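You operate a simulated robot arm through the tools that you are given. There is no shell and no other tool.

The job below is to be done with a simulated two-armed robot. You get a single attempt, and the scene is never put back.

JOB
Flatten the lumpy grey sack at the setting card's height and speed.
Fine: free the height lock to turn the wheel, and lock it again before the start.

It is judged by the outcome, as a careful person would: the job done as asked, and still so three seconds after it is handed in. It fails if anything else is knocked over, pushed out of place, dropped, spilled or broken.

ROBOT AND FRAMES
Two 7-joint arms with fingered hands on one trunk that stands fixed in place. Base frame: the origin is at the foot of the trunk, x ahead of it, y to its left, z up. Lengths are in cm, angles in degrees, forces in N, time in s.
The left shoulder is at [3, 13.6, 130.5], the right one opposite. Each reaches about 125.3 cm from its shoulder. Payload 5 kg a hand.
The tool frame of a hand sits at the grasp point between the pads (the TCP): z along the fingers, y along the line on which they close. The tips reach 4.2 cm beyond it. The gripper opens to 20.8 cm; its body begins 11.9 cm behind the TCP. The gripper is a hand of 4 fingers: y runs from the thumb to the fingers, the wrist lies at [0, 0, -33.2] in the tool frame.
Orientation is that of the tool frame in the base frame, as a unit quaternion [x, y, z, w]. With the fingers straight down and closing along the base's y, the tool's x points along the base's -x, its y along +y and its z along -z.

CONTROLS
- The arms move only by the tool play_rows. It takes "left_rows", "right_rows" or both (then of equal length, played together; a hand with none holds still); each is a list of rows, each a list of 6 numbers: the shift along the tool's x, y, z in units of 25 mm (1.0 is 25 mm), then the turn, a rotation vector about the tool's x, y, z in units of 6 degrees (1.0 is 6 degrees). In form: [[dx, dy, dz, ax, ay, az], ...]. A call has 1 to 20 rows; each row shifts and turns the commanded pose from where the row before left it, along the tool's axes as they then stand. A call with a number of a shift or a turn outside -1 to 1 is refused whole. Each row takes 0.2 s and may step no farther than 5 cm and 8.6 degrees from the row before; otherwise, the whole call is refused. Where a pose cannot be reached the arm comes as near as it can. A force on the tool above 40 N (or 10 N above the force at the start of the call, whichever is more), or a blocked arm, ends the call early, and 0.2 s more pass. In this call time passes only in rows, and 0.2 s behind the last. The reply holds the time, the measured pose of the TCP, the force on the tool along the base axes, the opening and the grip force, in the units named above and with some noise, with the torque about the TCP (base axes, N m) and any sound that the robot's microphone picked up, and new pictures: "show" is both (left out), scene, wrist or none (wrist: the cameras of the hands that moved).
- Cameras (640 x 400 px; columns grow to the right, rows downward): "scene" is now at [5.43, 0.57, 204.08]; the picture's right is [0.09, -1.00, 0.00], its down [-0.66, -0.06, -0.75] and it looks along [0.74, 0.06, -0.67] (base axes); focal length 333 px, centre (320, 200). "left" rides on the left gripper at [-10.1, 0, -14.5] in its tool frame; the picture's right is [0.00, -1.00, 0.00], its down [0.82, 0.00, -0.57] and it looks along [0.57, 0.00, 0.82] (tool axes); focal length 261 px, centre (320, 200). "right" rides on the right gripper at [10.1, 0, -14.5] in its tool frame; the picture's right is [-0.01, 1.00, 0.00], its down [-0.82, 0.00, -0.57] and it looks along [-0.57, 0.00, 0.82] (tool axes); focal length 261 px, centre (320, 200). There is no depth. A picture from a camera that has moved, and an enlarged one, comes with that camera's place and axes in the base frame and with its lens.
- raise_lower(by): moves the trunk up (or, below 0, down) by that many cm; the arms and the scene camera ride with it, the base frame stays. It gives what a move gives, with no picture.
- move_fingers(finger1, finger2, finger3, thumb_bend, hand): sets how far each is bent, from 0 (flat) to 100 (curled in); at 30 the hand is open as for a grip, at 70 the pads meet at the TCP. One left out holds its place. A second passes; each finger stops where it meets its share of the squeeze, and holds until it gets a number again. It is the only way to open and close the hand. It gives what a move gives, with no picture; readings hold the bend of each and the force on the fingers (four entries, about 0 where the hand has none), thumb and palm.
- aim_head(pan, tilt): turns the head with the scene camera to pan (to the left, within 143 degrees either way) and tilt (down, from -29 to 69), counted from straight ahead of the robot. It gives what a move gives, and a new picture of the scene camera.
- inspect(camera, box): a new picture of the part [left, top, right, bottom] of that camera's present view, enlarged. It takes no simulated time.
- hand_in(): hands the job in; it is judged then, once.

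Places have to be worked out from the pictures, the camera data and where the tool is seen. Open the grippers and draw the arms clear of the work before you hand the job in, unless the task says otherwise.

The tools are called as name(argument=value, ...) on one line, values as JSON. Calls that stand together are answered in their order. play_rows: Moves the arms, as the interface text tells. Its arguments: {"type":"object","properties":{"left_rows":{"type":"array","items":{"type":"array","items":{"type":"number"}}},"right_rows":{"type":"array","items":{"type":"array","items":{"type":"number"}}},"show":{"type":"string","enum":["both","scene","wrist","none"]}},"required":[]} The other tools are called the same way: raise_lower (by) moves the trunk up or down; move_fingers (finger1, finger2, finger3, thumb_bend, hand) moves the fingers one by one; aim_head (pan, tilt) turns the head that bears the scene camera; inspect (camera, box) takes an enlarged picture of a part of a camera's view; hand_in () hands the job in.

At the start:

```text
time_s: 0.0
left_eef_pos: [67.79, 32.67, 136.14]
left_tcp_rot: [0.0, 1.0, 0.0, 0.001]
left_force: [-0.2, 0.1, -0.5]
left_wrist_torque: [-0.03, 0.03, 0.01]
left_grip_width: 20.79
left_grasp_force: 0.1
left_shape: jaw
left_bend: [30.0, 30.0, 30.0, 30.0]
left_finger forces: [0.0, 0.1, 0.0, 0.0, 0.0, 0.0]
right_eef_pos: [72.28, -16.07, 134.5]
right_tcp_rot: [0.001, 1.0, 0.0, -0.001]
right_force: [1.1, -1.1, 0.0]
right_wrist_torque: [-0.01, 0.01, 0.03]
right_grip_width: 20.73
right_grasp_force: 0.1
right_shape: jaw
right_bend: [30.0, 30.0, 30.0, 30.0]
right_finger forces: [0.1, 0.1, 0.0, 0.0, 0.1, 0.0]
trunk travel left (down, up): [-32.5, 16.5]
head pan, tilt (commanded): [5.0, 41.8]
```

scene: 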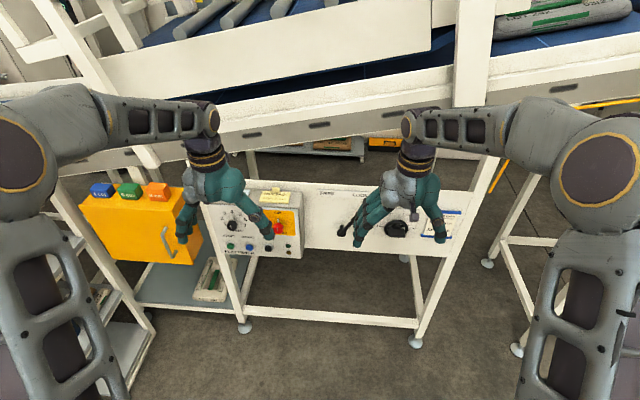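
right: 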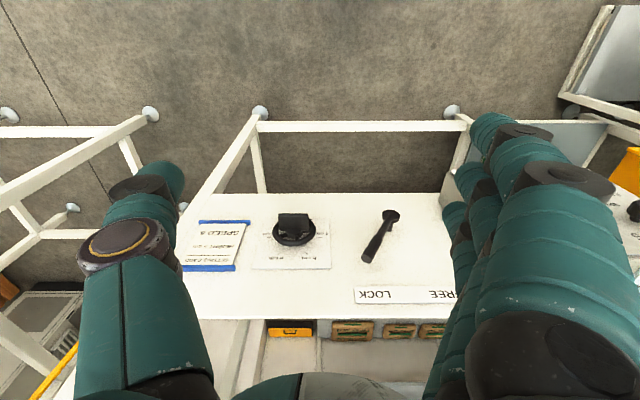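
left: 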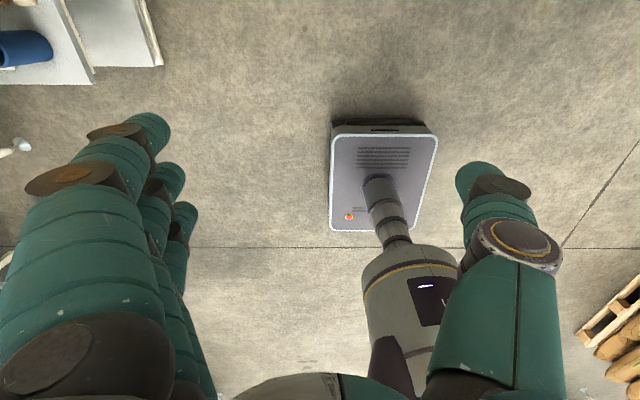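

The first pictures show a conveyor flattener with a control box, a lever marked LOCK/FREE, a wheel and a card. I'll enlarge these parts to read the labels.

inspect(camera="right", box=[160, 180, 460, 350])

inspect(camera="scene", box=[200, 170, 480, 270])

inspect(camera="scene", box=[70, 160, 320, 310])

inspect(camera="scene", box=[0, 0, 640, 200])

```text
2.13 times, centred on (310, 265) of right
camera zoom: at [62.27, -15.97, 149.11], right [0.01, 1.0, 0.0], down [0.82, 0.0, 0.57], along [0.57, 0.0, -0.82], focal length 556 px, centre (341, 61)
```

zoom: 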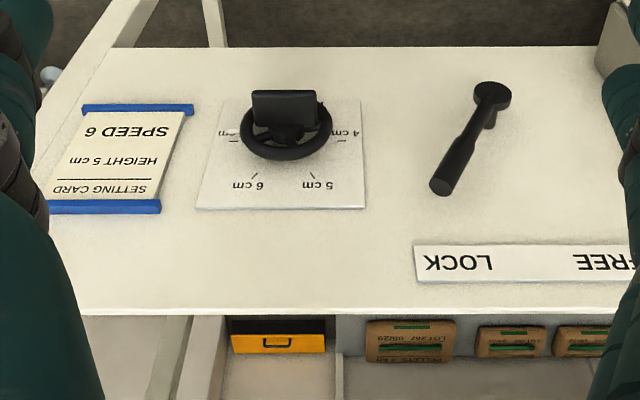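

```text
2.29 times, centred on (340, 220) of scene
camera zoom: at [5.43, 0.57, 204.08], right [0.09, -1.0, 0.0], down [-0.66, -0.06, -0.75], along [0.74, 0.06, -0.67], focal length 762 px, centre (274, 154)
```

zoom: 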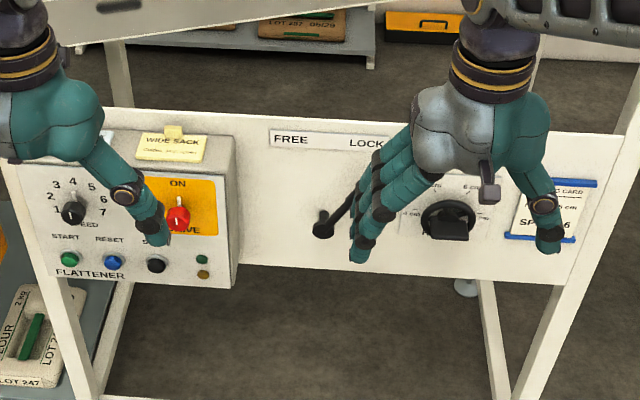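

```text
2.56 times, centred on (195, 235) of scene
camera zoom: at [5.43, 0.57, 204.08], right [0.09, -1.0, 0.0], down [-0.66, -0.06, -0.75], along [0.74, 0.06, -0.67], focal length 853 px, centre (640, 110)
```

zoom: 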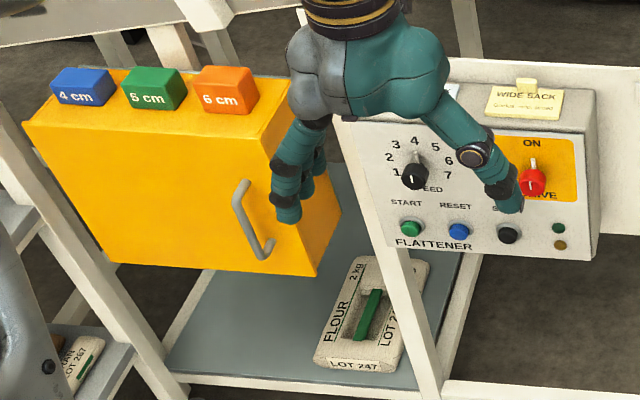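

```text
1.00 times, centred on (320, 100) of scene (not enlarged: the box is as wide or as high as the picture)
camera zoom: at [5.43, 0.57, 204.08], right [0.09, -1.0, 0.0], down [-0.66, -0.06, -0.75], along [0.74, 0.06, -0.67], focal length 333 px, centre (320, 300)
```

zoom: 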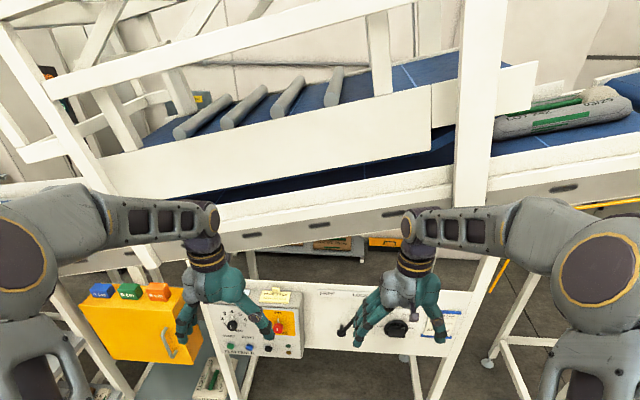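

The card reads HEIGHT 5 cm, SPEED 6. Next I'll look around at the conveyor's feed end, the sack and the sticky note.

aim_head(pan=-35, tilt=25)

inspect(camera="scene", box=[0, 0, 640, 400])

```text
time_s: 1.1
left_eef_pos: [67.8, 32.63, 136.16]
left_tcp_rot: [0.0, 1.0, 0.0, 0.0]
left_force: [-0.6, -0.3, 1.0]
left_wrist_torque: [0.0, -0.02, 0.0]
left_grip_width: 20.77
left_grasp_force: 0.1
left_shape: jaw
left_bend: [30.0, 30.0, 30.0, 30.0]
left_finger forces: [0.0, 0.0, 0.0, 0.0, 0.0, 0.1]
right_eef_pos: [72.32, -16.15, 134.55]
right_tcp_rot: [0.0, 1.0, -0.001, 0.001]
right_force: [0.6, -0.1, 0.8]
right_wrist_torque: [-0.03, 0.01, 0.03]
right_grip_width: 20.79
right_grasp_force: 0.1
right_shape: jaw
right_bend: [30.0, 30.0, 30.0, 30.0]
right_finger forces: [0.1, 0.0, 0.0, 0.0, 0.0, 0.1]
trunk travel left (down, up): [-32.5, 16.5]
head pan, tilt (commanded): [-35.0, 25.0]
camera scene: at [4.65, -5.43, 206.67], right [-0.57, -0.82, 0.0], down [-0.35, 0.24, -0.91], along [0.74, -0.52, -0.42], focal length 333 px, centre (320, 200)
```

scene: 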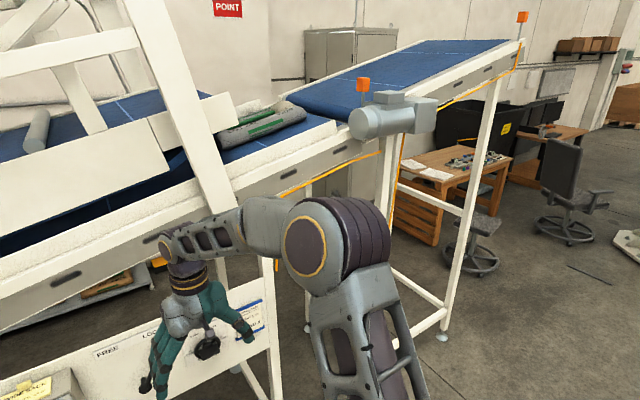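

```text
1.00 times, centred on (320, 200) of scene (not enlarged: the box is as wide or as high as the picture)
camera zoom: at [4.65, -5.43, 206.67], right [-0.57, -0.82, 0.0], down [-0.35, 0.24, -0.91], along [0.74, -0.52, -0.42], focal length 333 px, centre (320, 200)
```

zoom: 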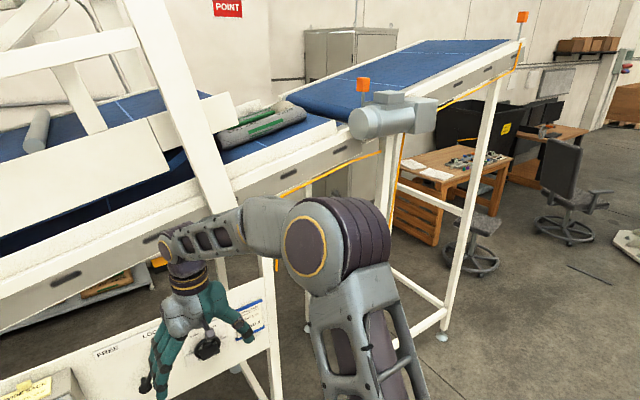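

The grey sack sits on the belt on the right, just before the flattening gap. I'll look at the left side and take a close view of the sticky note.

inspect(camera="scene", box=[200, 70, 440, 220])

aim_head(pan=45, tilt=30)

```text
2.67 times, centred on (320, 145) of scene
camera zoom: at [4.65, -5.43, 206.67], right [-0.57, -0.82, 0.0], down [-0.35, 0.24, -0.91], along [0.74, -0.52, -0.42], focal length 888 px, centre (320, 347)
```

zoom: 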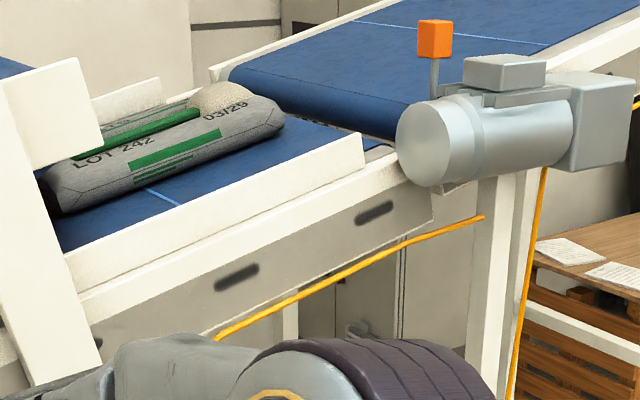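

```text
time_s: 2.6
left_eef_pos: [67.89, 32.75, 136.19]
left_tcp_rot: [0.0, 1.0, 0.0, 0.0]
left_force: [-0.3, 0.2, -0.3]
left_wrist_torque: [0.01, -0.01, 0.0]
left_grip_width: 20.75
left_grasp_force: 0.0
left_shape: jaw
left_bend: [30.0, 30.0, 30.0, 30.0]
left_finger forces: [0.1, 0.1, 0.0, 0.1, 0.1, 0.1]
right_eef_pos: [72.3, -16.09, 134.39]
right_tcp_rot: [0.0, 1.0, 0.0, 0.0]
right_force: [-0.6, -0.6, -0.4]
right_wrist_torque: [-0.03, 0.0, -0.01]
right_grip_width: 20.78
right_grasp_force: 0.1
right_shape: jaw
right_bend: [30.0, 30.0, 30.0, 30.0]
right_finger forces: [0.0, 0.1, 0.0, 0.0, 0.0, 0.0]
trunk travel left (down, up): [-32.5, 16.5]
head pan, tilt (commanded): [45.0, 30.0]
camera scene: at [3.5, 6.24, 205.88], right [0.71, -0.71, 0.0], down [-0.35, -0.35, -0.87], along [0.61, 0.61, -0.5], focal length 333 px, centre (320, 200)
```

scene: 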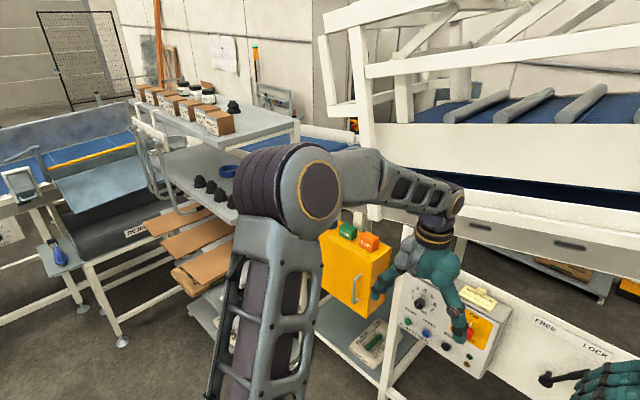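

I'll zoom on the sticky note and the control box from here.

inspect(camera="scene", box=[450, 280, 510, 320])

inspect(camera="scene", box=[390, 260, 520, 380])

inspect(camera="scene", box=[120, 60, 400, 235])

```text
10.00 times, centred on (480, 300) of scene
camera zoom: at [3.5, 6.24, 205.88], right [0.71, -0.71, 0.0], down [-0.35, -0.35, -0.87], along [0.61, 0.61, -0.5], focal length 3331 px, centre (-1280, -800)
```

zoom: 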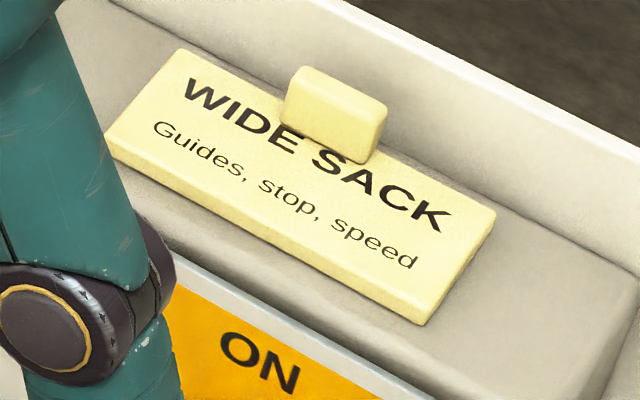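

```text
3.33 times, centred on (455, 320) of scene
camera zoom: at [3.5, 6.24, 205.88], right [0.71, -0.71, 0.0], down [-0.35, -0.35, -0.87], along [0.61, 0.61, -0.5], focal length 1110 px, centre (-130, -200)
```

zoom: 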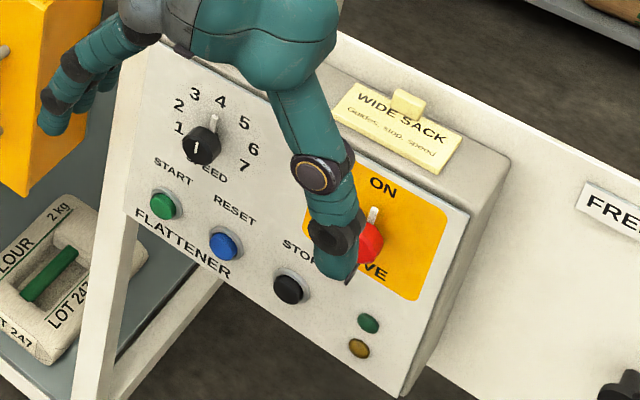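

```text
2.29 times, centred on (260, 148) of scene
camera zoom: at [3.5, 6.24, 205.88], right [0.71, -0.71, 0.0], down [-0.35, -0.35, -0.87], along [0.61, 0.61, -0.5], focal length 762 px, centre (457, 320)
```

zoom: 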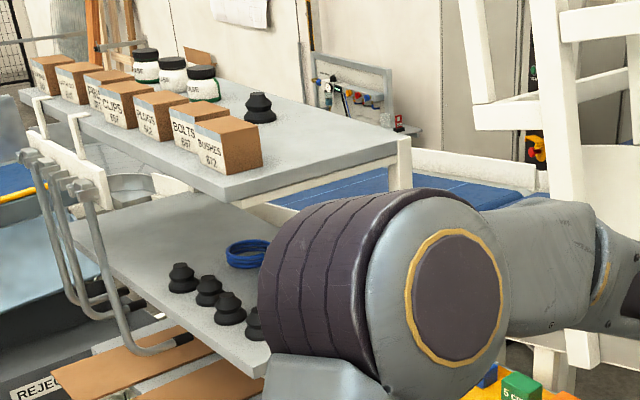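

The note says "WIDE SACK – guides, stop, speed"; it doesn't seem to concern this job. I'll draw both hands aside and back so the scene camera gets a clear view of the panel.

play_rows(left_rows=[[0.75, 1, 0, 0, 0, 0], [0.75, 1, 0, 0, 0, 0], [0.75, 1, 0, 0, 0, 0], [0.75, 1, 0, 0, 0, 0], [0.75, 1, 0, 0, 0, 0], [0.75, 1, 0, 0, 0, 0], [0.75, 1, 0, 0, 0, 0], [0.75, 1, 0, 0, 0, 0]], right_rows=[[0.75, -1, 0, 0, 0, 0], [0.75, -1, 0, 0, 0, 0], [0.75, -1, 0, 0, 0, 0], [0.75, -1, 0, 0, 0, 0], [0.75, -1, 0, 0, 0, 0], [0.75, -1, 0, 0, 0, 0], [0.75, -1, 0, 0, 0, 0], [0.75, -1, 0, 0, 0, 0]], show="none")

aim_head(pan=0, tilt=42)

```text
time_s: 4.4
left_eef_pos: [52.59, 52.66, 136.41]
left_tcp_rot: [0.0, 1.0, 0.0, 0.001]
left_force: [-0.5, -0.8, 0.2]
left_wrist_torque: [0.04, -0.11, -0.02]
left_grip_width: 20.76
left_grasp_force: 0.1
left_shape: jaw
left_bend: [30.0, 30.0, 30.0, 30.0]
left_finger forces: [0.1, 0.0, 0.0, 0.0, 0.0, 0.0]
right_eef_pos: [57.01, -36.18, 134.56]
right_tcp_rot: [0.0, 1.0, -0.001, 0.001]
right_force: [-0.8, 1.0, 0.6]
right_wrist_torque: [-0.05, -0.14, 0.01]
right_grip_width: 20.76
right_grasp_force: 0.1
right_shape: jaw
right_bend: [30.0, 30.0, 30.0, 30.0]
right_finger forces: [0.1, 0.0, 0.0, 0.0, 0.0, 0.0]
trunk travel left (down, up): [-32.5, 16.5]
head pan, tilt (commanded): [45.0, 30.0]
```

```text
time_s: 5.5
left_eef_pos: [52.8, 52.74, 136.4]
left_tcp_rot: [0.0, 1.0, 0.0, 0.0]
left_force: [-1.0, 0.6, -0.1]
left_wrist_torque: [-0.04, 0.0, -0.01]
left_grip_width: 20.78
left_grasp_force: 0.0
left_shape: jaw
left_bend: [30.0, 30.0, 30.0, 30.0]
left_finger forces: [0.1, 0.0, 0.0, 0.0, 0.1, 0.0]
right_eef_pos: [57.04, -36.23, 134.36]
right_tcp_rot: [0.0, 1.0, 0.0, 0.0]
right_force: [-0.7, -0.9, 0.3]
right_wrist_torque: [0.0, 0.04, 0.0]
right_grip_width: 20.79
right_grasp_force: 0.0
right_shape: jaw
right_bend: [30.0, 30.0, 30.0, 30.0]
right_finger forces: [0.0, 0.0, 0.2, 0.0, 0.0, 0.1]
trunk travel left (down, up): [-32.5, 16.5]
head pan, tilt (commanded): [0.0, 42.0]
camera scene: at [5.43, -0.14, 204.05], right [0.0, -1.0, 0.0], down [-0.67, 0.0, -0.74], along [0.74, 0.0, -0.67], focal length 333 px, centre (320, 200)
```

scene: 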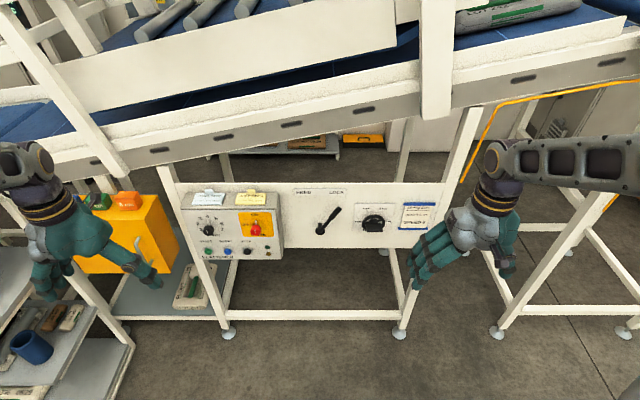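

Now the panel is unobstructed. I'll enlarge the control box, lever and wheel.

inspect(camera="scene", box=[180, 180, 290, 265])

inspect(camera="scene", box=[285, 180, 445, 250])

inspect(camera="right", box=[0, 0, 640, 400])

```text
4.71 times, centred on (235, 222) of scene
camera zoom: at [5.43, -0.14, 204.05], right [0.0, -1.0, 0.0], down [-0.67, 0.0, -0.74], along [0.74, 0.0, -0.67], focal length 1568 px, centre (720, 94)
```

zoom: 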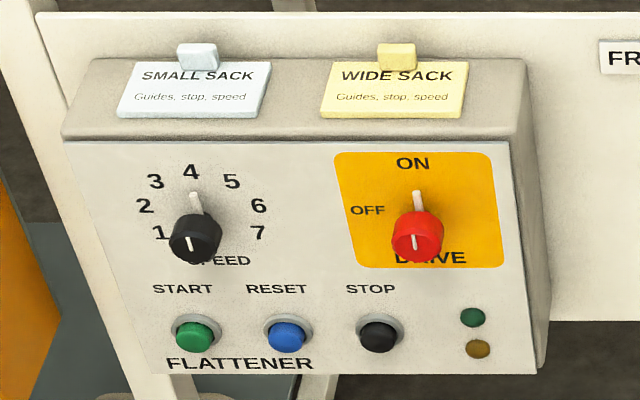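

```text
4.00 times, centred on (365, 215) of scene
camera zoom: at [5.43, -0.14, 204.05], right [0.0, -1.0, 0.0], down [-0.67, 0.0, -0.74], along [0.74, 0.0, -0.67], focal length 1332 px, centre (140, 140)
```

zoom: 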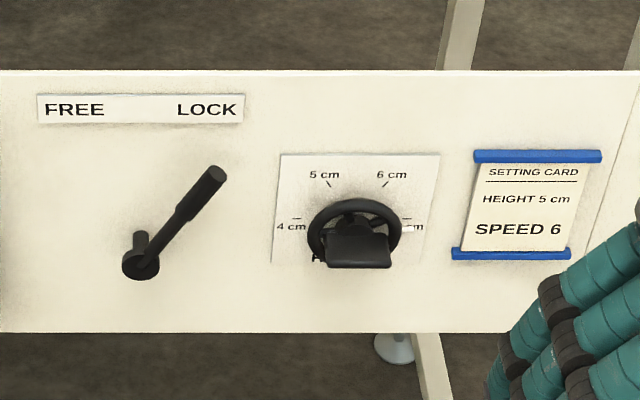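

```text
1.00 times, centred on (320, 200) of right (not enlarged: the box is as wide or as high as the picture)
camera zoom: at [47.18, -36.02, 149.11], right [0.01, 1.0, 0.0], down [0.82, 0.0, 0.57], along [0.57, 0.0, -0.82], focal length 261 px, centre (320, 200)
```

zoom: 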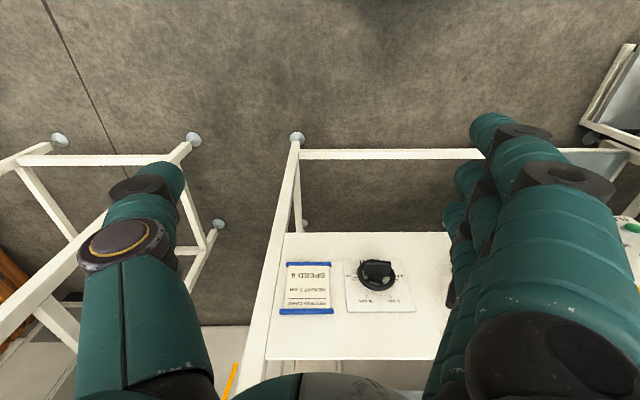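

The wheel's pointer seems to be near 7 cm, the lever at LOCK, and both knob pointers need a closer look. I'll bring the left hand back in front and pitch its fingers forward, so that its camera sits above the hand and faces the panel.

play_rows(left_rows=[[-0.4, -0.8, 0, 0, -1, 0], [-0.4, -0.8, 0.1, 0, -1, 0], [-0.4, -0.8, 0.1, 0, -1, 0], [-0.4, -0.8, 0.1, 0, -1, 0], [-0.4, -0.8, 0.1, 0, -1, 0], [-0.4, -0.8, 0.1, 0, -1, 0], [-0.3, -0.8, 0.1, 0, -1, 0], [0, -0.8, 0.1, 0, -1, 0], [0, 0, 0.1, 0, -1, 0], [0, 0, 0.1, 0, -1, 0], [0, 0, 0, 0, -1, 0], [0, 0, 0, 0, -1, 0], [0, 0, 0, 0, -1, 0], [0, 0, 0, 0, -1, 0], [0, 0, 0, 0, -1, 0]])

```text
time_s: 8.7
left_eef_pos: [64.1, 39.4, 136.54]
left_tcp_rot: [0.0, 0.707, -0.001, 0.707]
left_force: [0.1, 0.6, 0.8]
left_wrist_torque: [0.02, -0.02, -0.04]
left_grip_width: 20.79
left_grasp_force: 0.1
left_shape: jaw
left_bend: [30.0, 30.0, 30.0, 30.0]
left_finger forces: [0.1, 0.0, 0.0, 0.0, 0.0, 0.1]
left hand out of reach, approached as far as the arm can: row 10, 11, 12, 13
right_eef_pos: [57.35, -35.96, 134.48]
right_tcp_rot: [0.0, 1.0, 0.001, -0.001]
right_force: [0.4, 1.0, 0.5]
right_wrist_torque: [-0.07, 0.1, 0.0]
right_grip_width: 20.8
right_grasp_force: 0.1
right_shape: jaw
right_bend: [30.0, 30.0, 30.0, 30.0]
right_finger forces: [0.0, 0.0, 0.1, 0.1, 0.0, 0.1]
trunk travel left (down, up): [-32.5, 16.5]
head pan, tilt (commanded): [0.0, 42.0]
camera scene: at [5.57, 0.06, 204.04], right [0.0, -1.0, 0.0], down [-0.67, 0.0, -0.74], along [0.74, 0.0, -0.67], focal length 333 px, centre (320, 200)
camera left: at [49.65, 39.53, 146.63], right [0.0, -1.0, 0.01], down [-0.57, 0.0, -0.82], along [0.82, 0.0, -0.57], focal length 261 px, centre (320, 200)
```

scene: 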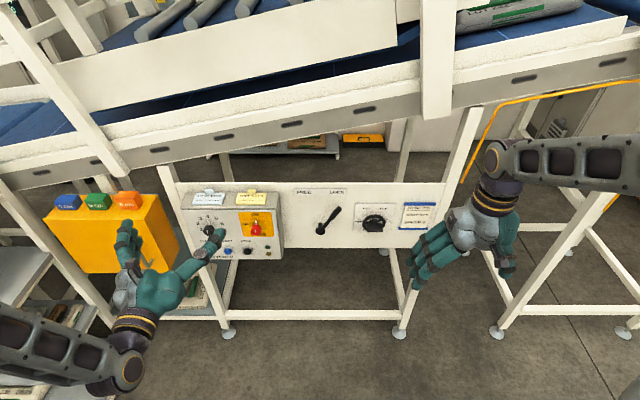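
left: 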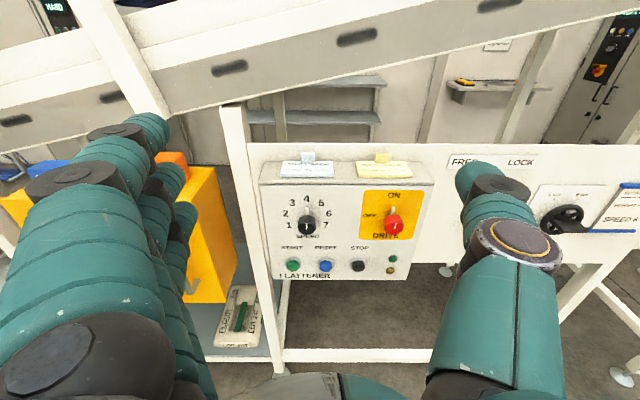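

The left hand now faces the panel with a clear view. I'll zoom in on the control box and the wheel.

inspect(camera="left", box=[255, 145, 435, 285])

inspect(camera="left", box=[520, 150, 640, 270])

inspect(camera="left", box=[350, 180, 440, 280])

```text
2.86 times, centred on (345, 215) of left
camera zoom: at [49.65, 39.53, 146.63], right [0.0, -1.0, 0.01], down [-0.57, 0.0, -0.82], along [0.82, 0.0, -0.57], focal length 745 px, centre (249, 157)
```

zoom: 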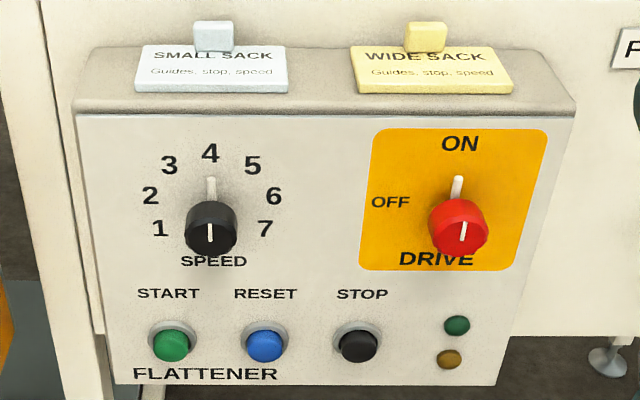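

```text
3.33 times, centred on (580, 210) of left
camera zoom: at [49.65, 39.53, 146.63], right [0.0, -1.0, 0.01], down [-0.57, 0.0, -0.82], along [0.82, 0.0, -0.57], focal length 869 px, centre (-547, 167)
```

zoom: 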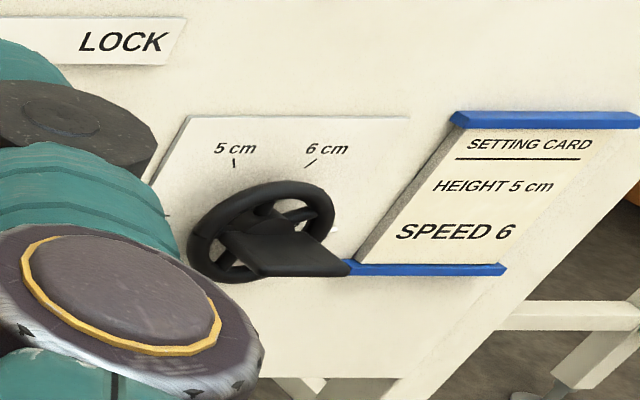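

```text
4.00 times, centred on (395, 230) of left
camera zoom: at [49.65, 39.53, 146.63], right [0.0, -1.0, 0.01], down [-0.57, 0.0, -0.82], along [0.82, 0.0, -0.57], focal length 1043 px, centre (20, 80)
```

zoom: 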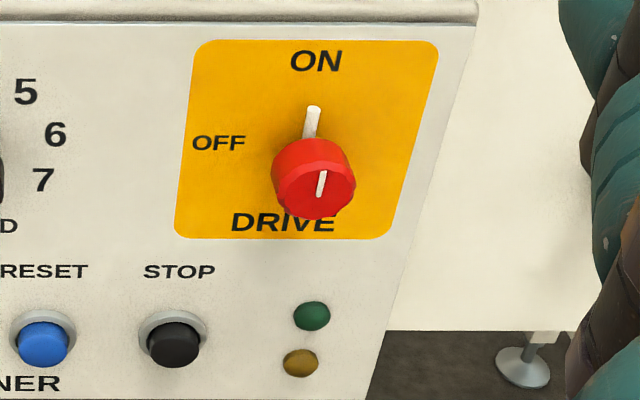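

Speed is at 4 and needs 6; the drive already points to ON; the wheel paddle is at 7 cm and needs 5. I put the wheel at about [101.5, -22.4, 105], the lever hub at [100, 0, 101] and START at [94, 46, 95.5]. Next I'll bring the right hand forward, pitched to face the panel.

play_rows(right_rows=[[-0.9, 0.6, 0, 0, 0, 0], [-0.9, 0.6, 0, 0, 0, 0], [-0.9, 0.6, 0, 0, 0, 0], [-0.9, 0.6, 0, 0, 0, 0], [-0.9, 0.6, 0, 0, 0, 0], [0, 0, 0, 0, -1, 0], [0, 0, 0, 0, -1, 0], [0, 0, 0, 0, -1, 0], [0, 0, 0, 0, -1, 0], [0, 0, 0, 0, -1, 0], [0, 0, 0, 0, -1, 0], [0, 0, 0, 0, -1, 0], [0, 0, 0, 0, -1, 0], [0, 0, 0, 0, -1, 0], [0, 0, 0, 0, -1, 0], [0, 0, 0, 0, -1, 0], [0, 0, 0, 0, -1, 0], [0, 0, 0, 0, -1, 0], [0, 0, 0, 0, -1, 0], [0, 0, 0, 0, -1, 0]])

```text
time_s: 13.1
left_eef_pos: [63.86, 38.91, 136.91]
left_tcp_rot: [0.001, 0.707, 0.0, 0.707]
left_force: [0.1, -1.1, 1.0]
left_wrist_torque: [0.0, 0.11, 0.05]
left_grip_width: 20.81
left_grasp_force: 0.1
left_shape: jaw
left_bend: [30.0, 30.0, 30.0, 30.0]
left_finger forces: [0.1, 0.0, 0.0, 0.1, 0.0, 0.1]
right_eef_pos: [69.26, -26.45, 152.1]
right_tcp_rot: [-0.306, 0.647, -0.226, 0.661]
right_force: [0.1, -2.7, -0.3]
right_wrist_torque: [-0.02, -0.03, 0.34]
right_grip_width: 20.77
right_grasp_force: 0.1
right_shape: jaw
right_bend: [30.0, 30.0, 30.0, 30.0]
right_finger forces: [0.0, 0.0, 0.0, 0.1, 0.0, 0.1]
right hand out of reach, approached as far as the arm can: row 12, 13, 18, 19, 20
trunk travel left (down, up): [-32.5, 16.5]
head pan, tilt (commanded): [0.0, 42.0]
stopped in row 20 (right hand): the arm was blocked; the commanded pose is now the measured one
camera scene: at [5.24, -0.67, 204.07], right [0.0, -1.0, 0.0], down [-0.67, 0.0, -0.74], along [0.74, 0.0, -0.67], focal length 333 px, centre (320, 200)
camera right: at [55.64, -34.96, 145.42], right [-0.1, 0.71, -0.69], down [-0.62, 0.5, 0.6], along [0.78, 0.49, 0.39], focal length 261 px, centre (320, 200)
```

scene: 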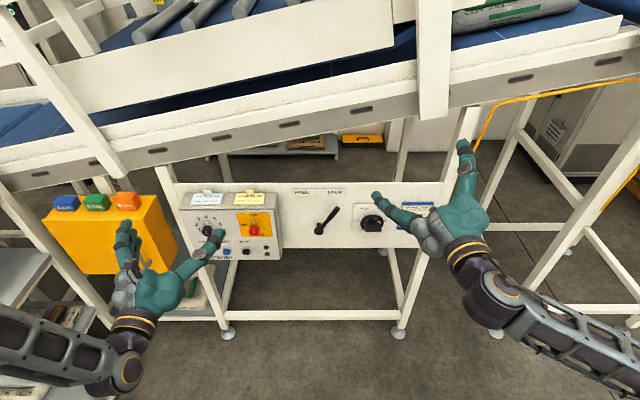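
right: 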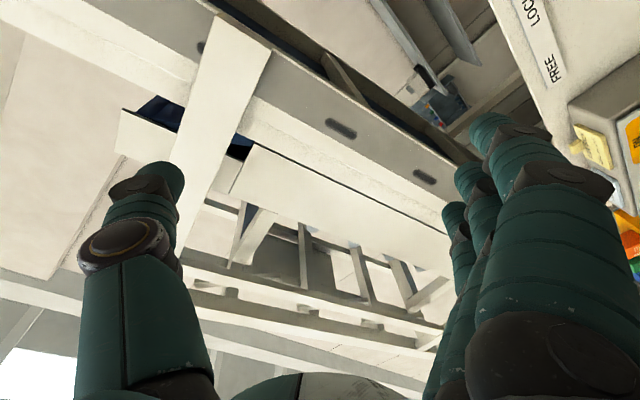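

The right wrist reached a limit and settled at a roll of about -45°, thumb up and to the right. For the wheel that suits a thumb-on-top pinch, so I'll square up the heading, roll the hand on to -90° and lower it to the wheel's height.

play_rows(right_rows=[[0, 0, 0, 0.93, 0.58, 0], [0, 0, 0, 0, 0, -1], [0, 0, 0, 0, 0, -1], [0, 0, 0, 0, 0, -1], [0, 0, 0, 0, 0, -1], [0, 0, 0, 0, 0, -1], [0, 0, 0, 0, 0, -1], [0, 0, 0, 0, 0, -1], [0, 0, 0, 0, 0, -0.47], [0, 1, 0, 0, 0, 0], [0, 1, 0, 0, 0, 0], [0, 1, 0, 0, 0, 0], [0, 1, 0, 0, 0, 0], [0, 1, 0, 0, 0, 0], [0, 1, 0, 0, 0, 0], [0, 1, 0, 0, 0, 0]])

```text
time_s: 16.5
left_eef_pos: [63.95, 39.18, 136.58]
left_tcp_rot: [0.0, 0.707, 0.0, 0.707]
left_force: [-1.3, -0.1, 0.2]
left_wrist_torque: [0.02, 0.03, 0.06]
left_grip_width: 20.79
left_grasp_force: 0.0
left_shape: jaw
left_bend: [30.0, 30.0, 30.0, 30.0]
left_finger forces: [0.0, 0.0, 0.0, 0.0, 0.1, 0.0]
right_eef_pos: [68.73, -31.69, 138.42]
right_tcp_rot: [0.519, -0.492, 0.474, -0.514]
right_force: [0.4, -0.5, 0.4]
right_wrist_torque: [0.02, -0.03, 0.03]
right_grip_width: 20.8
right_grasp_force: 0.1
right_shape: jaw
right_bend: [30.0, 30.0, 30.0, 30.0]
right_finger forces: [0.0, 0.1, 0.0, 0.1, 0.1, 0.0]
right hand out of reach, approached as far as the arm can: row 1, 10, 12, 13, 14, 15, 16
trunk travel left (down, up): [-32.5, 16.5]
head pan, tilt (commanded): [0.0, 42.0]
camera scene: at [5.39, -0.24, 204.05], right [0.0, -1.0, 0.0], down [-0.67, 0.0, -0.74], along [0.74, 0.0, -0.67], focal length 333 px, centre (320, 200)
camera right: at [55.12, -42.61, 138.76], right [-0.02, 0.02, -1.0], down [-0.62, 0.78, 0.03], along [0.78, 0.63, -0.01], focal length 261 px, centre (320, 200)
```

scene: 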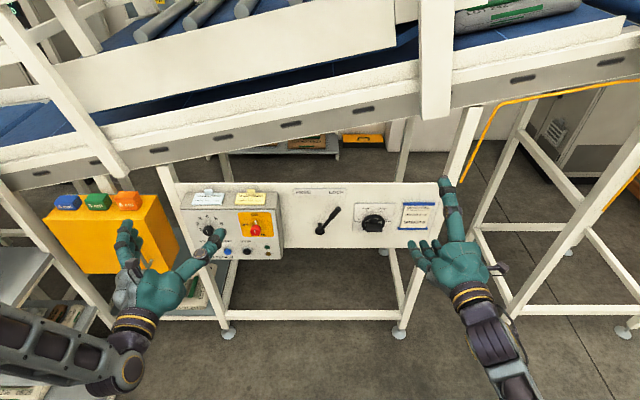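
right: 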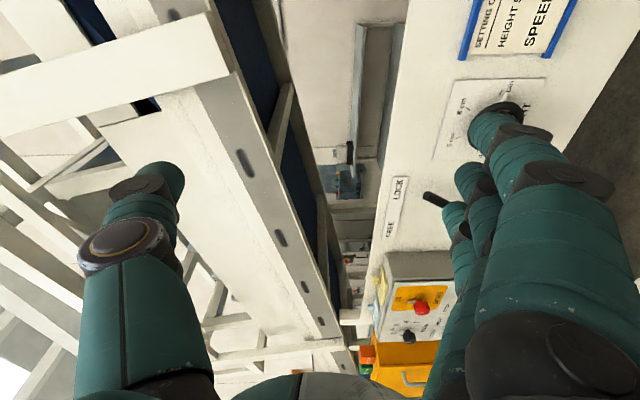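

The arm is too folded at this height, so instead of reaching down I'll lower the trunk and carry both hands to panel height in their present posture. First step is 15 cm.

raise_lower(by=-15)

inspect(camera="scene", box=[0, 0, 640, 400])

inspect(camera="left", box=[0, 0, 640, 400])

```text
time_s: 18.3
left_eef_pos: [64.11, 39.24, 121.7]
left_tcp_rot: [0.001, 0.707, -0.001, 0.707]
left_force: [-0.6, -1.4, -0.6]
left_wrist_torque: [0.03, 0.04, -0.01]
left_grip_width: 20.78
left_grasp_force: 0.1
left_shape: jaw
left_bend: [30.0, 30.0, 30.0, 30.0]
left_finger forces: [0.0, 0.0, 0.0, 0.0, 0.1, 0.0]
right_eef_pos: [68.8, -31.61, 123.55]
right_tcp_rot: [0.518, -0.492, 0.473, -0.515]
right_force: [-0.3, -0.6, 0.4]
right_wrist_torque: [0.0, 0.07, -0.01]
right_grip_width: 20.81
right_grasp_force: 0.1
right_shape: jaw
right_bend: [30.0, 30.0, 30.0, 30.0]
right_finger forces: [0.0, 0.0, 0.1, 0.1, 0.0, 0.1]
trunk travel left (down, up): [-17.5, 31.5]
head pan, tilt (commanded): [0.0, 42.0]
```

```text
1.00 times, centred on (320, 200) of scene (not enlarged: the box is as wide or as high as the picture)
camera zoom: at [5.41, -0.17, 189.07], right [0.0, -1.0, 0.0], down [-0.67, 0.0, -0.74], along [0.74, 0.0, -0.67], focal length 333 px, centre (320, 200)
```

zoom: 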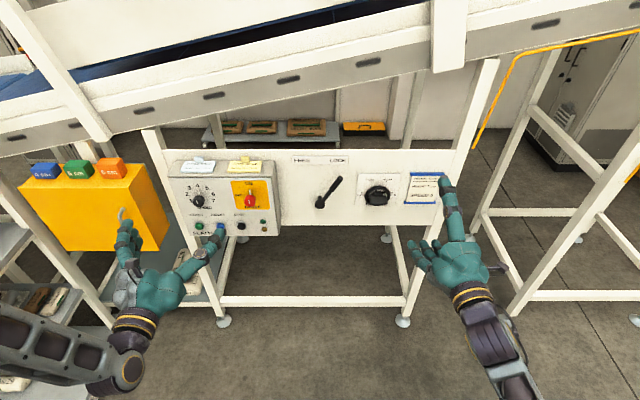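

```text
1.00 times, centred on (320, 200) of left (not enlarged: the box is as wide or as high as the picture)
camera zoom: at [49.59, 39.32, 131.77], right [0.0, -1.0, 0.0], down [-0.57, 0.0, -0.82], along [0.82, 0.0, -0.57], focal length 261 px, centre (320, 200)
```

zoom: 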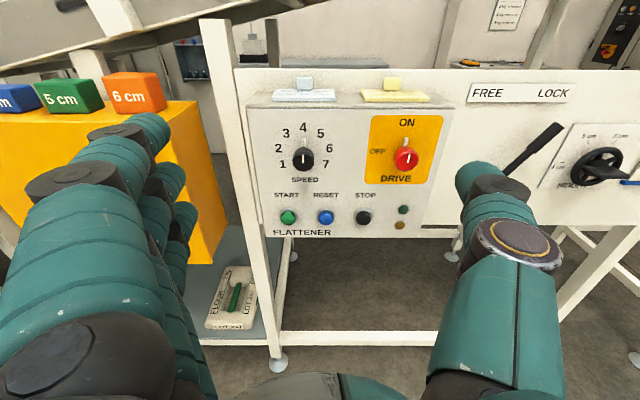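

The view improves. I'll zoom on the lever and wheel from the lowered head.

inspect(camera="scene", box=[280, 140, 460, 240])

inspect(camera="left", box=[460, 70, 640, 240])

inspect(camera="right", box=[0, 0, 640, 400])

```text
3.56 times, centred on (370, 190) of scene
camera zoom: at [5.41, -0.17, 189.07], right [0.0, -1.0, 0.0], down [-0.67, 0.0, -0.74], along [0.74, 0.0, -0.67], focal length 1184 px, centre (142, 236)
```

zoom: 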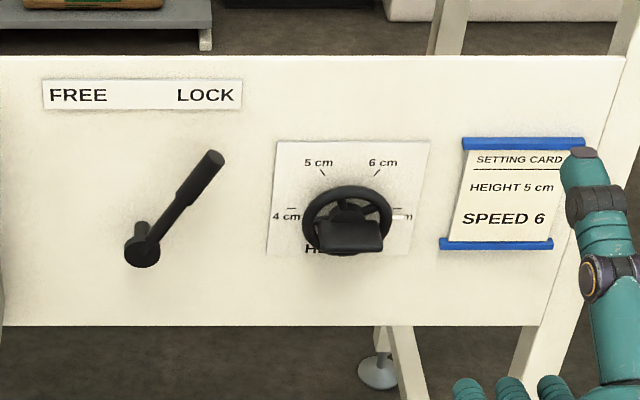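

```text
2.35 times, centred on (550, 155) of left
camera zoom: at [49.59, 39.32, 131.77], right [0.0, -1.0, 0.0], down [-0.57, 0.0, -0.82], along [0.82, 0.0, -0.57], focal length 613 px, centre (-221, 306)
```

zoom: 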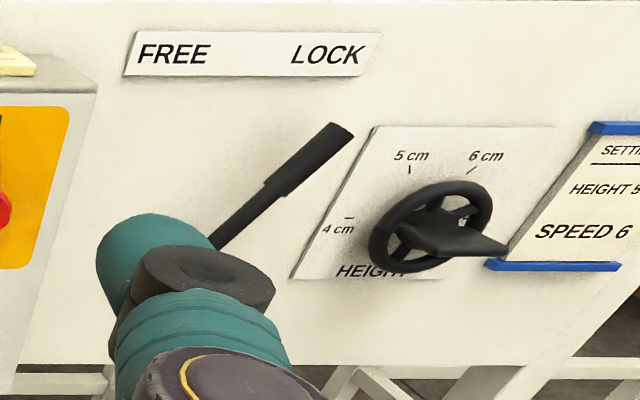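

```text
1.00 times, centred on (320, 200) of right (not enlarged: the box is as wide or as high as the picture)
camera zoom: at [55.11, -42.56, 123.83], right [-0.02, 0.02, -1.0], down [-0.62, 0.78, 0.03], along [0.78, 0.63, -0.01], focal length 261 px, centre (320, 200)
```

zoom: 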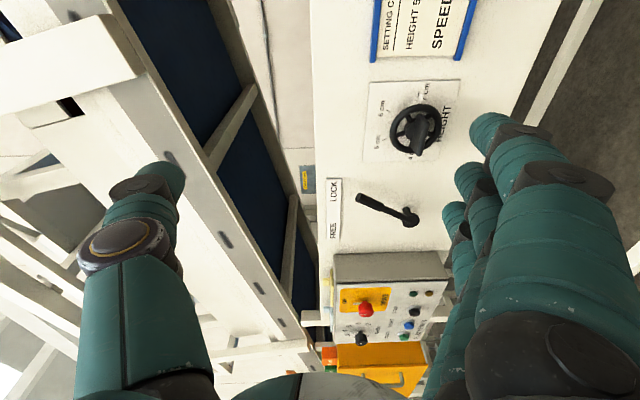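

The right camera also sees the wheel and lever from the side. I'll zoom in there to judge how far the paddle protrudes.

inspect(camera="right", box=[310, 60, 510, 260])

inspect(camera="right", box=[360, 75, 470, 170])

```text
2.00 times, centred on (410, 160) of right
camera zoom: at [55.11, -42.56, 123.83], right [-0.02, 0.02, -1.0], down [-0.62, 0.78, 0.03], along [0.78, 0.63, -0.01], focal length 521 px, centre (140, 280)
```

zoom: 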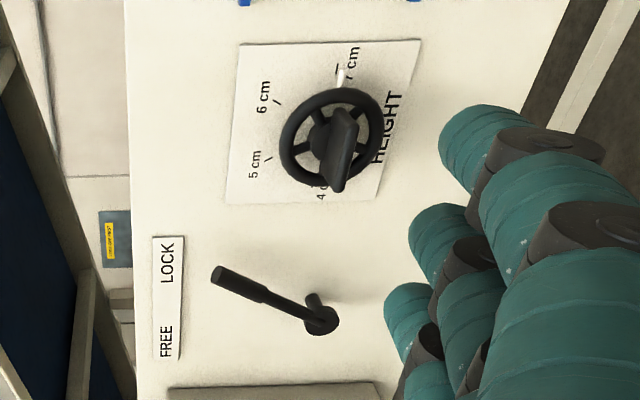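

```text
4.21 times, centred on (415, 122) of right
camera zoom: at [55.11, -42.56, 123.83], right [-0.02, 0.02, -1.0], down [-0.62, 0.78, 0.03], along [0.78, 0.63, -0.01], focal length 1098 px, centre (-80, 526)
```

zoom: 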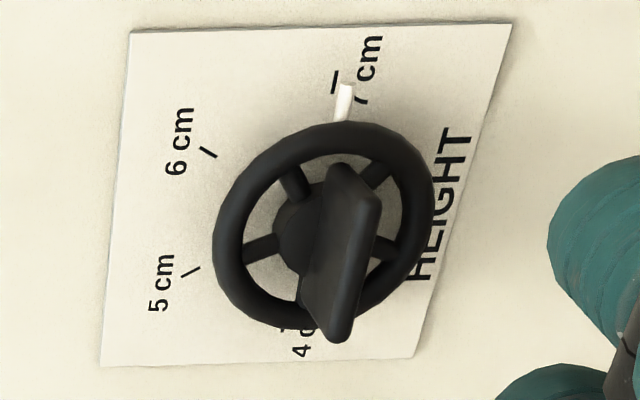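

I place the lever tip at [100, -7.6, 114.4], its hub at [99.3, -0.2, 101.6], and the wheel axis at y -22, z 105 with the paddle's front edge at x 96.8. I'll lower the trunk 10 cm more and partly close the left hand, ready to take the lever.

raise_lower(by=-10)

move_fingers(hand="left", finger1=50, finger2=50, finger3=50, thumb_bend=50)

play_rows(left_rows=[[0, -1, 0.3, 0, 0, 0.5], [0, -1, 0.3, 0, 0, 0.5], [0, -1, 0.3, 0, 0, 0.5], [0, -1, 0.3, 0, 0, 0.5], [0, -1, 0.3, 0, 0, 0.5], [0, -1, 0.3, 0, 0, 0.5], [0, -1, 0.3, 0, 0, 0.5], [0, -1, 0.3, 0, 0, 0.5], [0, -1, 0.3, 0, 0, 0.5], [0, -1, 0.3, 0, 0, 0.5]])

```text
time_s: 19.6
left_eef_pos: [63.92, 39.13, 111.66]
left_tcp_rot: [0.0, 0.707, 0.0, 0.707]
left_force: [0.3, -0.3, 0.9]
left_wrist_torque: [-0.04, 0.01, 0.03]
left_grip_width: 20.85
left_grasp_force: 0.0
left_shape: jaw
left_bend: [30.0, 30.0, 30.0, 30.0]
left_finger forces: [0.0, 0.0, 0.0, 0.0, 0.0, 0.0]
right_eef_pos: [68.81, -31.67, 113.5]
right_tcp_rot: [0.518, -0.493, 0.473, -0.514]
right_force: [0.6, -0.7, 0.1]
right_wrist_torque: [0.02, 0.06, 0.0]
right_grip_width: 20.79
right_grasp_force: 0.0
right_shape: jaw
right_bend: [30.0, 30.0, 30.0, 30.0]
right_finger forces: [0.0, 0.1, 0.1, 0.0, 0.0, 0.0]
trunk travel left (down, up): [-7.5, 41.5]
head pan, tilt (commanded): [0.0, 42.0]
```

```text
time_s: 20.6
left_eef_pos: [64.03, 39.15, 111.59]
left_tcp_rot: [0.0, 0.707, 0.0, 0.707]
left_force: [-0.1, -0.7, 0.7]
left_wrist_torque: [0.01, 0.01, 0.0]
left_grip_width: 12.13
left_grasp_force: 0.0
left_shape: fingers
left_bend: [50.0, 50.0, 50.0, 50.0]
left_finger forces: [0.1, 0.0, 0.1, 0.0, 0.1, 0.0]
right_eef_pos: [68.91, -31.7, 113.51]
right_tcp_rot: [0.519, -0.492, 0.474, -0.514]
right_force: [0.3, -0.4, -0.1]
right_wrist_torque: [0.02, 0.0, 0.02]
right_grip_width: 20.77
right_grasp_force: 0.1
right_shape: jaw
right_bend: [30.0, 30.0, 30.0, 30.0]
right_finger forces: [0.0, 0.0, 0.0, 0.0, 0.1, 0.1]
trunk travel left (down, up): [-7.5, 41.5]
head pan, tilt (commanded): [0.0, 42.0]
```

```text
time_s: 22.8
left_eef_pos: [71.9, 15.32, 105.71]
left_tcp_rot: [0.184, 0.683, 0.183, 0.683]
left_force: [0.0, 0.2, 0.1]
left_wrist_torque: [-0.02, 0.03, 0.02]
left_grip_width: 12.16
left_grasp_force: 0.0
left_shape: fingers
left_bend: [50.0, 50.0, 50.0, 50.0]
left_finger forces: [0.0, 0.0, 0.1, 0.0, 0.0, 0.2]
left hand out of reach, approached as far as the arm can: row 3
right_eef_pos: [68.9, -31.69, 113.49]
right_tcp_rot: [0.519, -0.493, 0.473, -0.514]
right_force: [0.1, -0.5, -0.5]
right_wrist_torque: [0.0, -0.06, 0.04]
right_grip_width: 20.8
right_grasp_force: 0.0
right_shape: jaw
right_bend: [30.0, 30.0, 30.0, 30.0]
right_finger forces: [0.0, 0.0, 0.1, 0.1, 0.0, 0.0]
trunk travel left (down, up): [-7.5, 41.5]
head pan, tilt (commanded): [0.0, 42.0]
camera scene: at [5.49, -0.23, 179.04], right [0.0, -1.0, 0.0], down [-0.67, 0.0, -0.74], along [0.74, 0.0, -0.67], focal length 333 px, centre (320, 200)
camera left: at [57.51, 10.42, 114.44], right [0.0, -0.87, -0.5], down [-0.57, 0.41, -0.71], along [0.82, 0.28, -0.5], focal length 261 px, centre (320, 200)
```

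scene: 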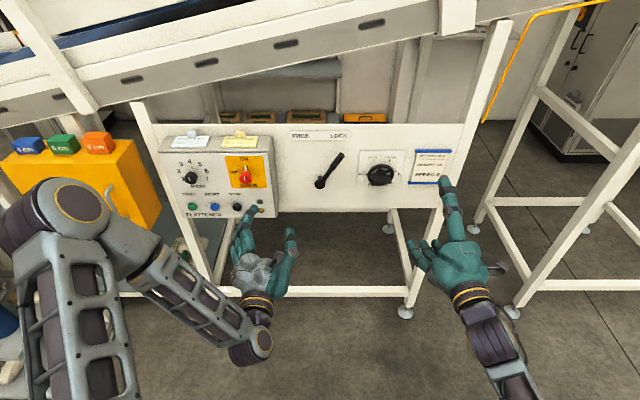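
left: 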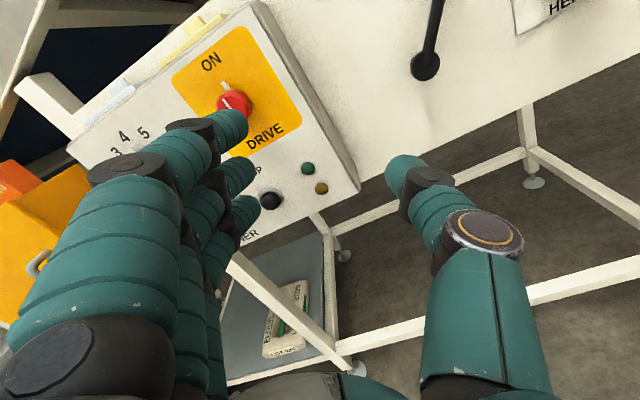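

The left hand is rolled 30° to match the lever's tilt. I'll move it across so the lever's grip lies between thumb and fingers, still about 10 cm short of the panel.

play_rows(left_rows=[[-0.79, -0.775, 0.5, 0, 0, 0], [-0.79, -0.775, 0.5, 0, 0, 0], [-0.79, -0.775, 0.5, 0, 0, 0], [-0.79, -0.775, 0.5, 0, 0, 0], [-0.79, -0.775, 0.5, 0, 0, 0], [-0.79, -0.775, 0.5, 0, 0, 0], [-0.79, -0.775, 0.5, 0, 0, 0], [-0.79, -0.775, 0.5, 0, 0, 0]])

```text
time_s: 24.6
left_eef_pos: [81.92, -6.17, 111.76]
left_tcp_rot: [0.183, 0.683, 0.182, 0.683]
left_force: [0.1, 0.6, -0.3]
left_wrist_torque: [0.01, -0.01, 0.04]
left_grip_width: 12.11
left_grasp_force: 0.1
left_shape: fingers
left_bend: [50.0, 50.0, 50.0, 50.0]
left_finger forces: [0.1, 0.0, 0.1, 0.0, 0.1, 0.0]
right_eef_pos: [68.83, -31.69, 113.47]
right_tcp_rot: [0.519, -0.492, 0.473, -0.514]
right_force: [0.0, -0.2, 0.5]
right_wrist_torque: [0.0, -0.02, 0.07]
right_grip_width: 20.8
right_grasp_force: 0.1
right_shape: jaw
right_bend: [30.0, 30.0, 30.0, 30.0]
right_finger forces: [0.0, 0.0, 0.0, 0.0, 0.0, 0.1]
trunk travel left (down, up): [-7.5, 41.5]
head pan, tilt (commanded): [0.0, 42.0]
camera scene: at [5.44, -0.26, 179.04], right [0.0, -1.0, 0.0], down [-0.67, 0.0, -0.74], along [0.74, 0.0, -0.67], focal length 333 px, centre (320, 200)
camera left: at [67.45, -11.08, 120.46], right [0.0, -0.87, -0.5], down [-0.57, 0.41, -0.71], along [0.82, 0.28, -0.5], focal length 261 px, centre (320, 200)
```

scene: 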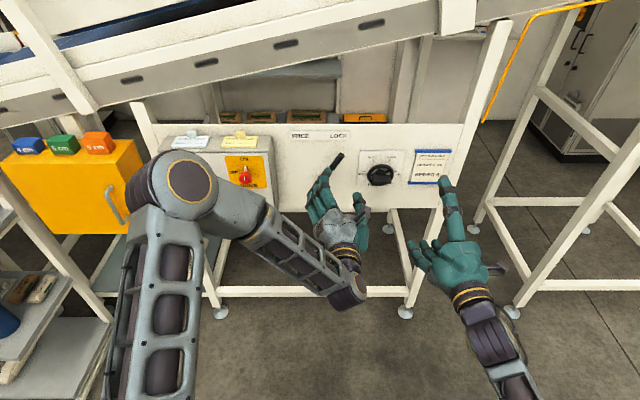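
left: 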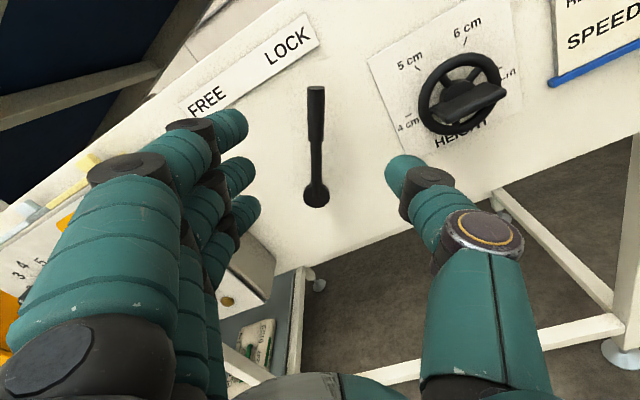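

The lever shows upright and centred between thumb and fingers in the left camera. I'll advance straight ahead in two stages toward the lever plane at x ≈ 99.5; the panel is at x ≈ 103.7.

play_rows(left_rows=[[0, 0, 0.7, 0, 0, 0], [0, 0, 0.7, 0, 0, 0], [0, 0, 0.7, 0, 0, 0], [0, 0, 0.7, 0, 0, 0], [0, 0, 0.7, 0, 0, 0], [0, 0, 0.7, 0, 0, 0], [0, 0, 0.7, 0, 0, 0], [0, 0, 0.7, 0, 0, 0]])

```text
time_s: 26.4
left_eef_pos: [96.05, -5.95, 111.62]
left_tcp_rot: [0.183, 0.683, 0.183, 0.683]
left_force: [-0.1, 0.4, 0.4]
left_wrist_torque: [0.01, -0.03, -0.02]
left_grip_width: 12.12
left_grasp_force: 0.2
left_shape: fingers
left_bend: [50.0, 50.0, 50.0, 50.0]
left_finger forces: [0.1, 0.0, 0.0, 0.0, 0.1, 0.0]
right_eef_pos: [68.81, -31.66, 113.49]
right_tcp_rot: [0.518, -0.493, 0.473, -0.514]
right_force: [0.3, -0.4, -0.1]
right_wrist_torque: [0.0, -0.02, 0.0]
right_grip_width: 20.8
right_grasp_force: 0.1
right_shape: jaw
right_bend: [30.0, 30.0, 30.0, 30.0]
right_finger forces: [0.0, 0.0, 0.0, 0.0, 0.1, 0.1]
trunk travel left (down, up): [-7.5, 41.5]
head pan, tilt (commanded): [0.0, 42.0]
camera scene: at [5.48, -0.18, 179.04], right [0.0, -1.0, 0.0], down [-0.67, 0.0, -0.74], along [0.74, 0.0, -0.67], focal length 333 px, centre (320, 200)
camera left: at [81.57, -10.97, 120.38], right [0.0, -0.87, -0.5], down [-0.57, 0.41, -0.71], along [0.82, 0.28, -0.5], focal length 261 px, centre (320, 200)
```

scene: 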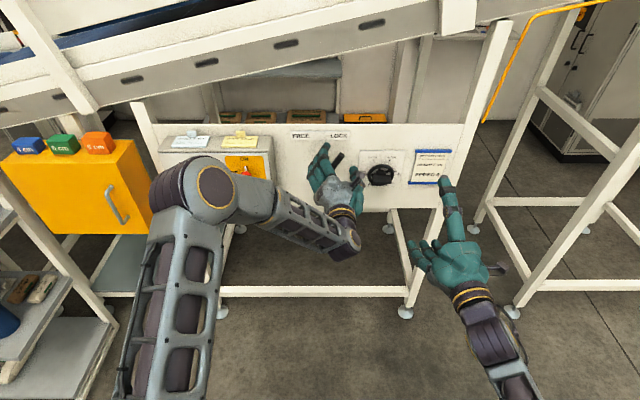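
left: 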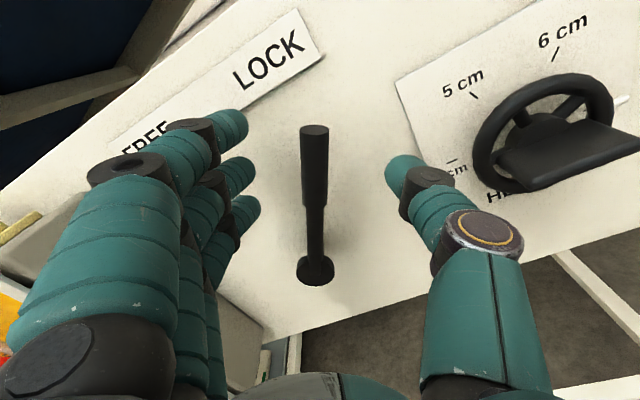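

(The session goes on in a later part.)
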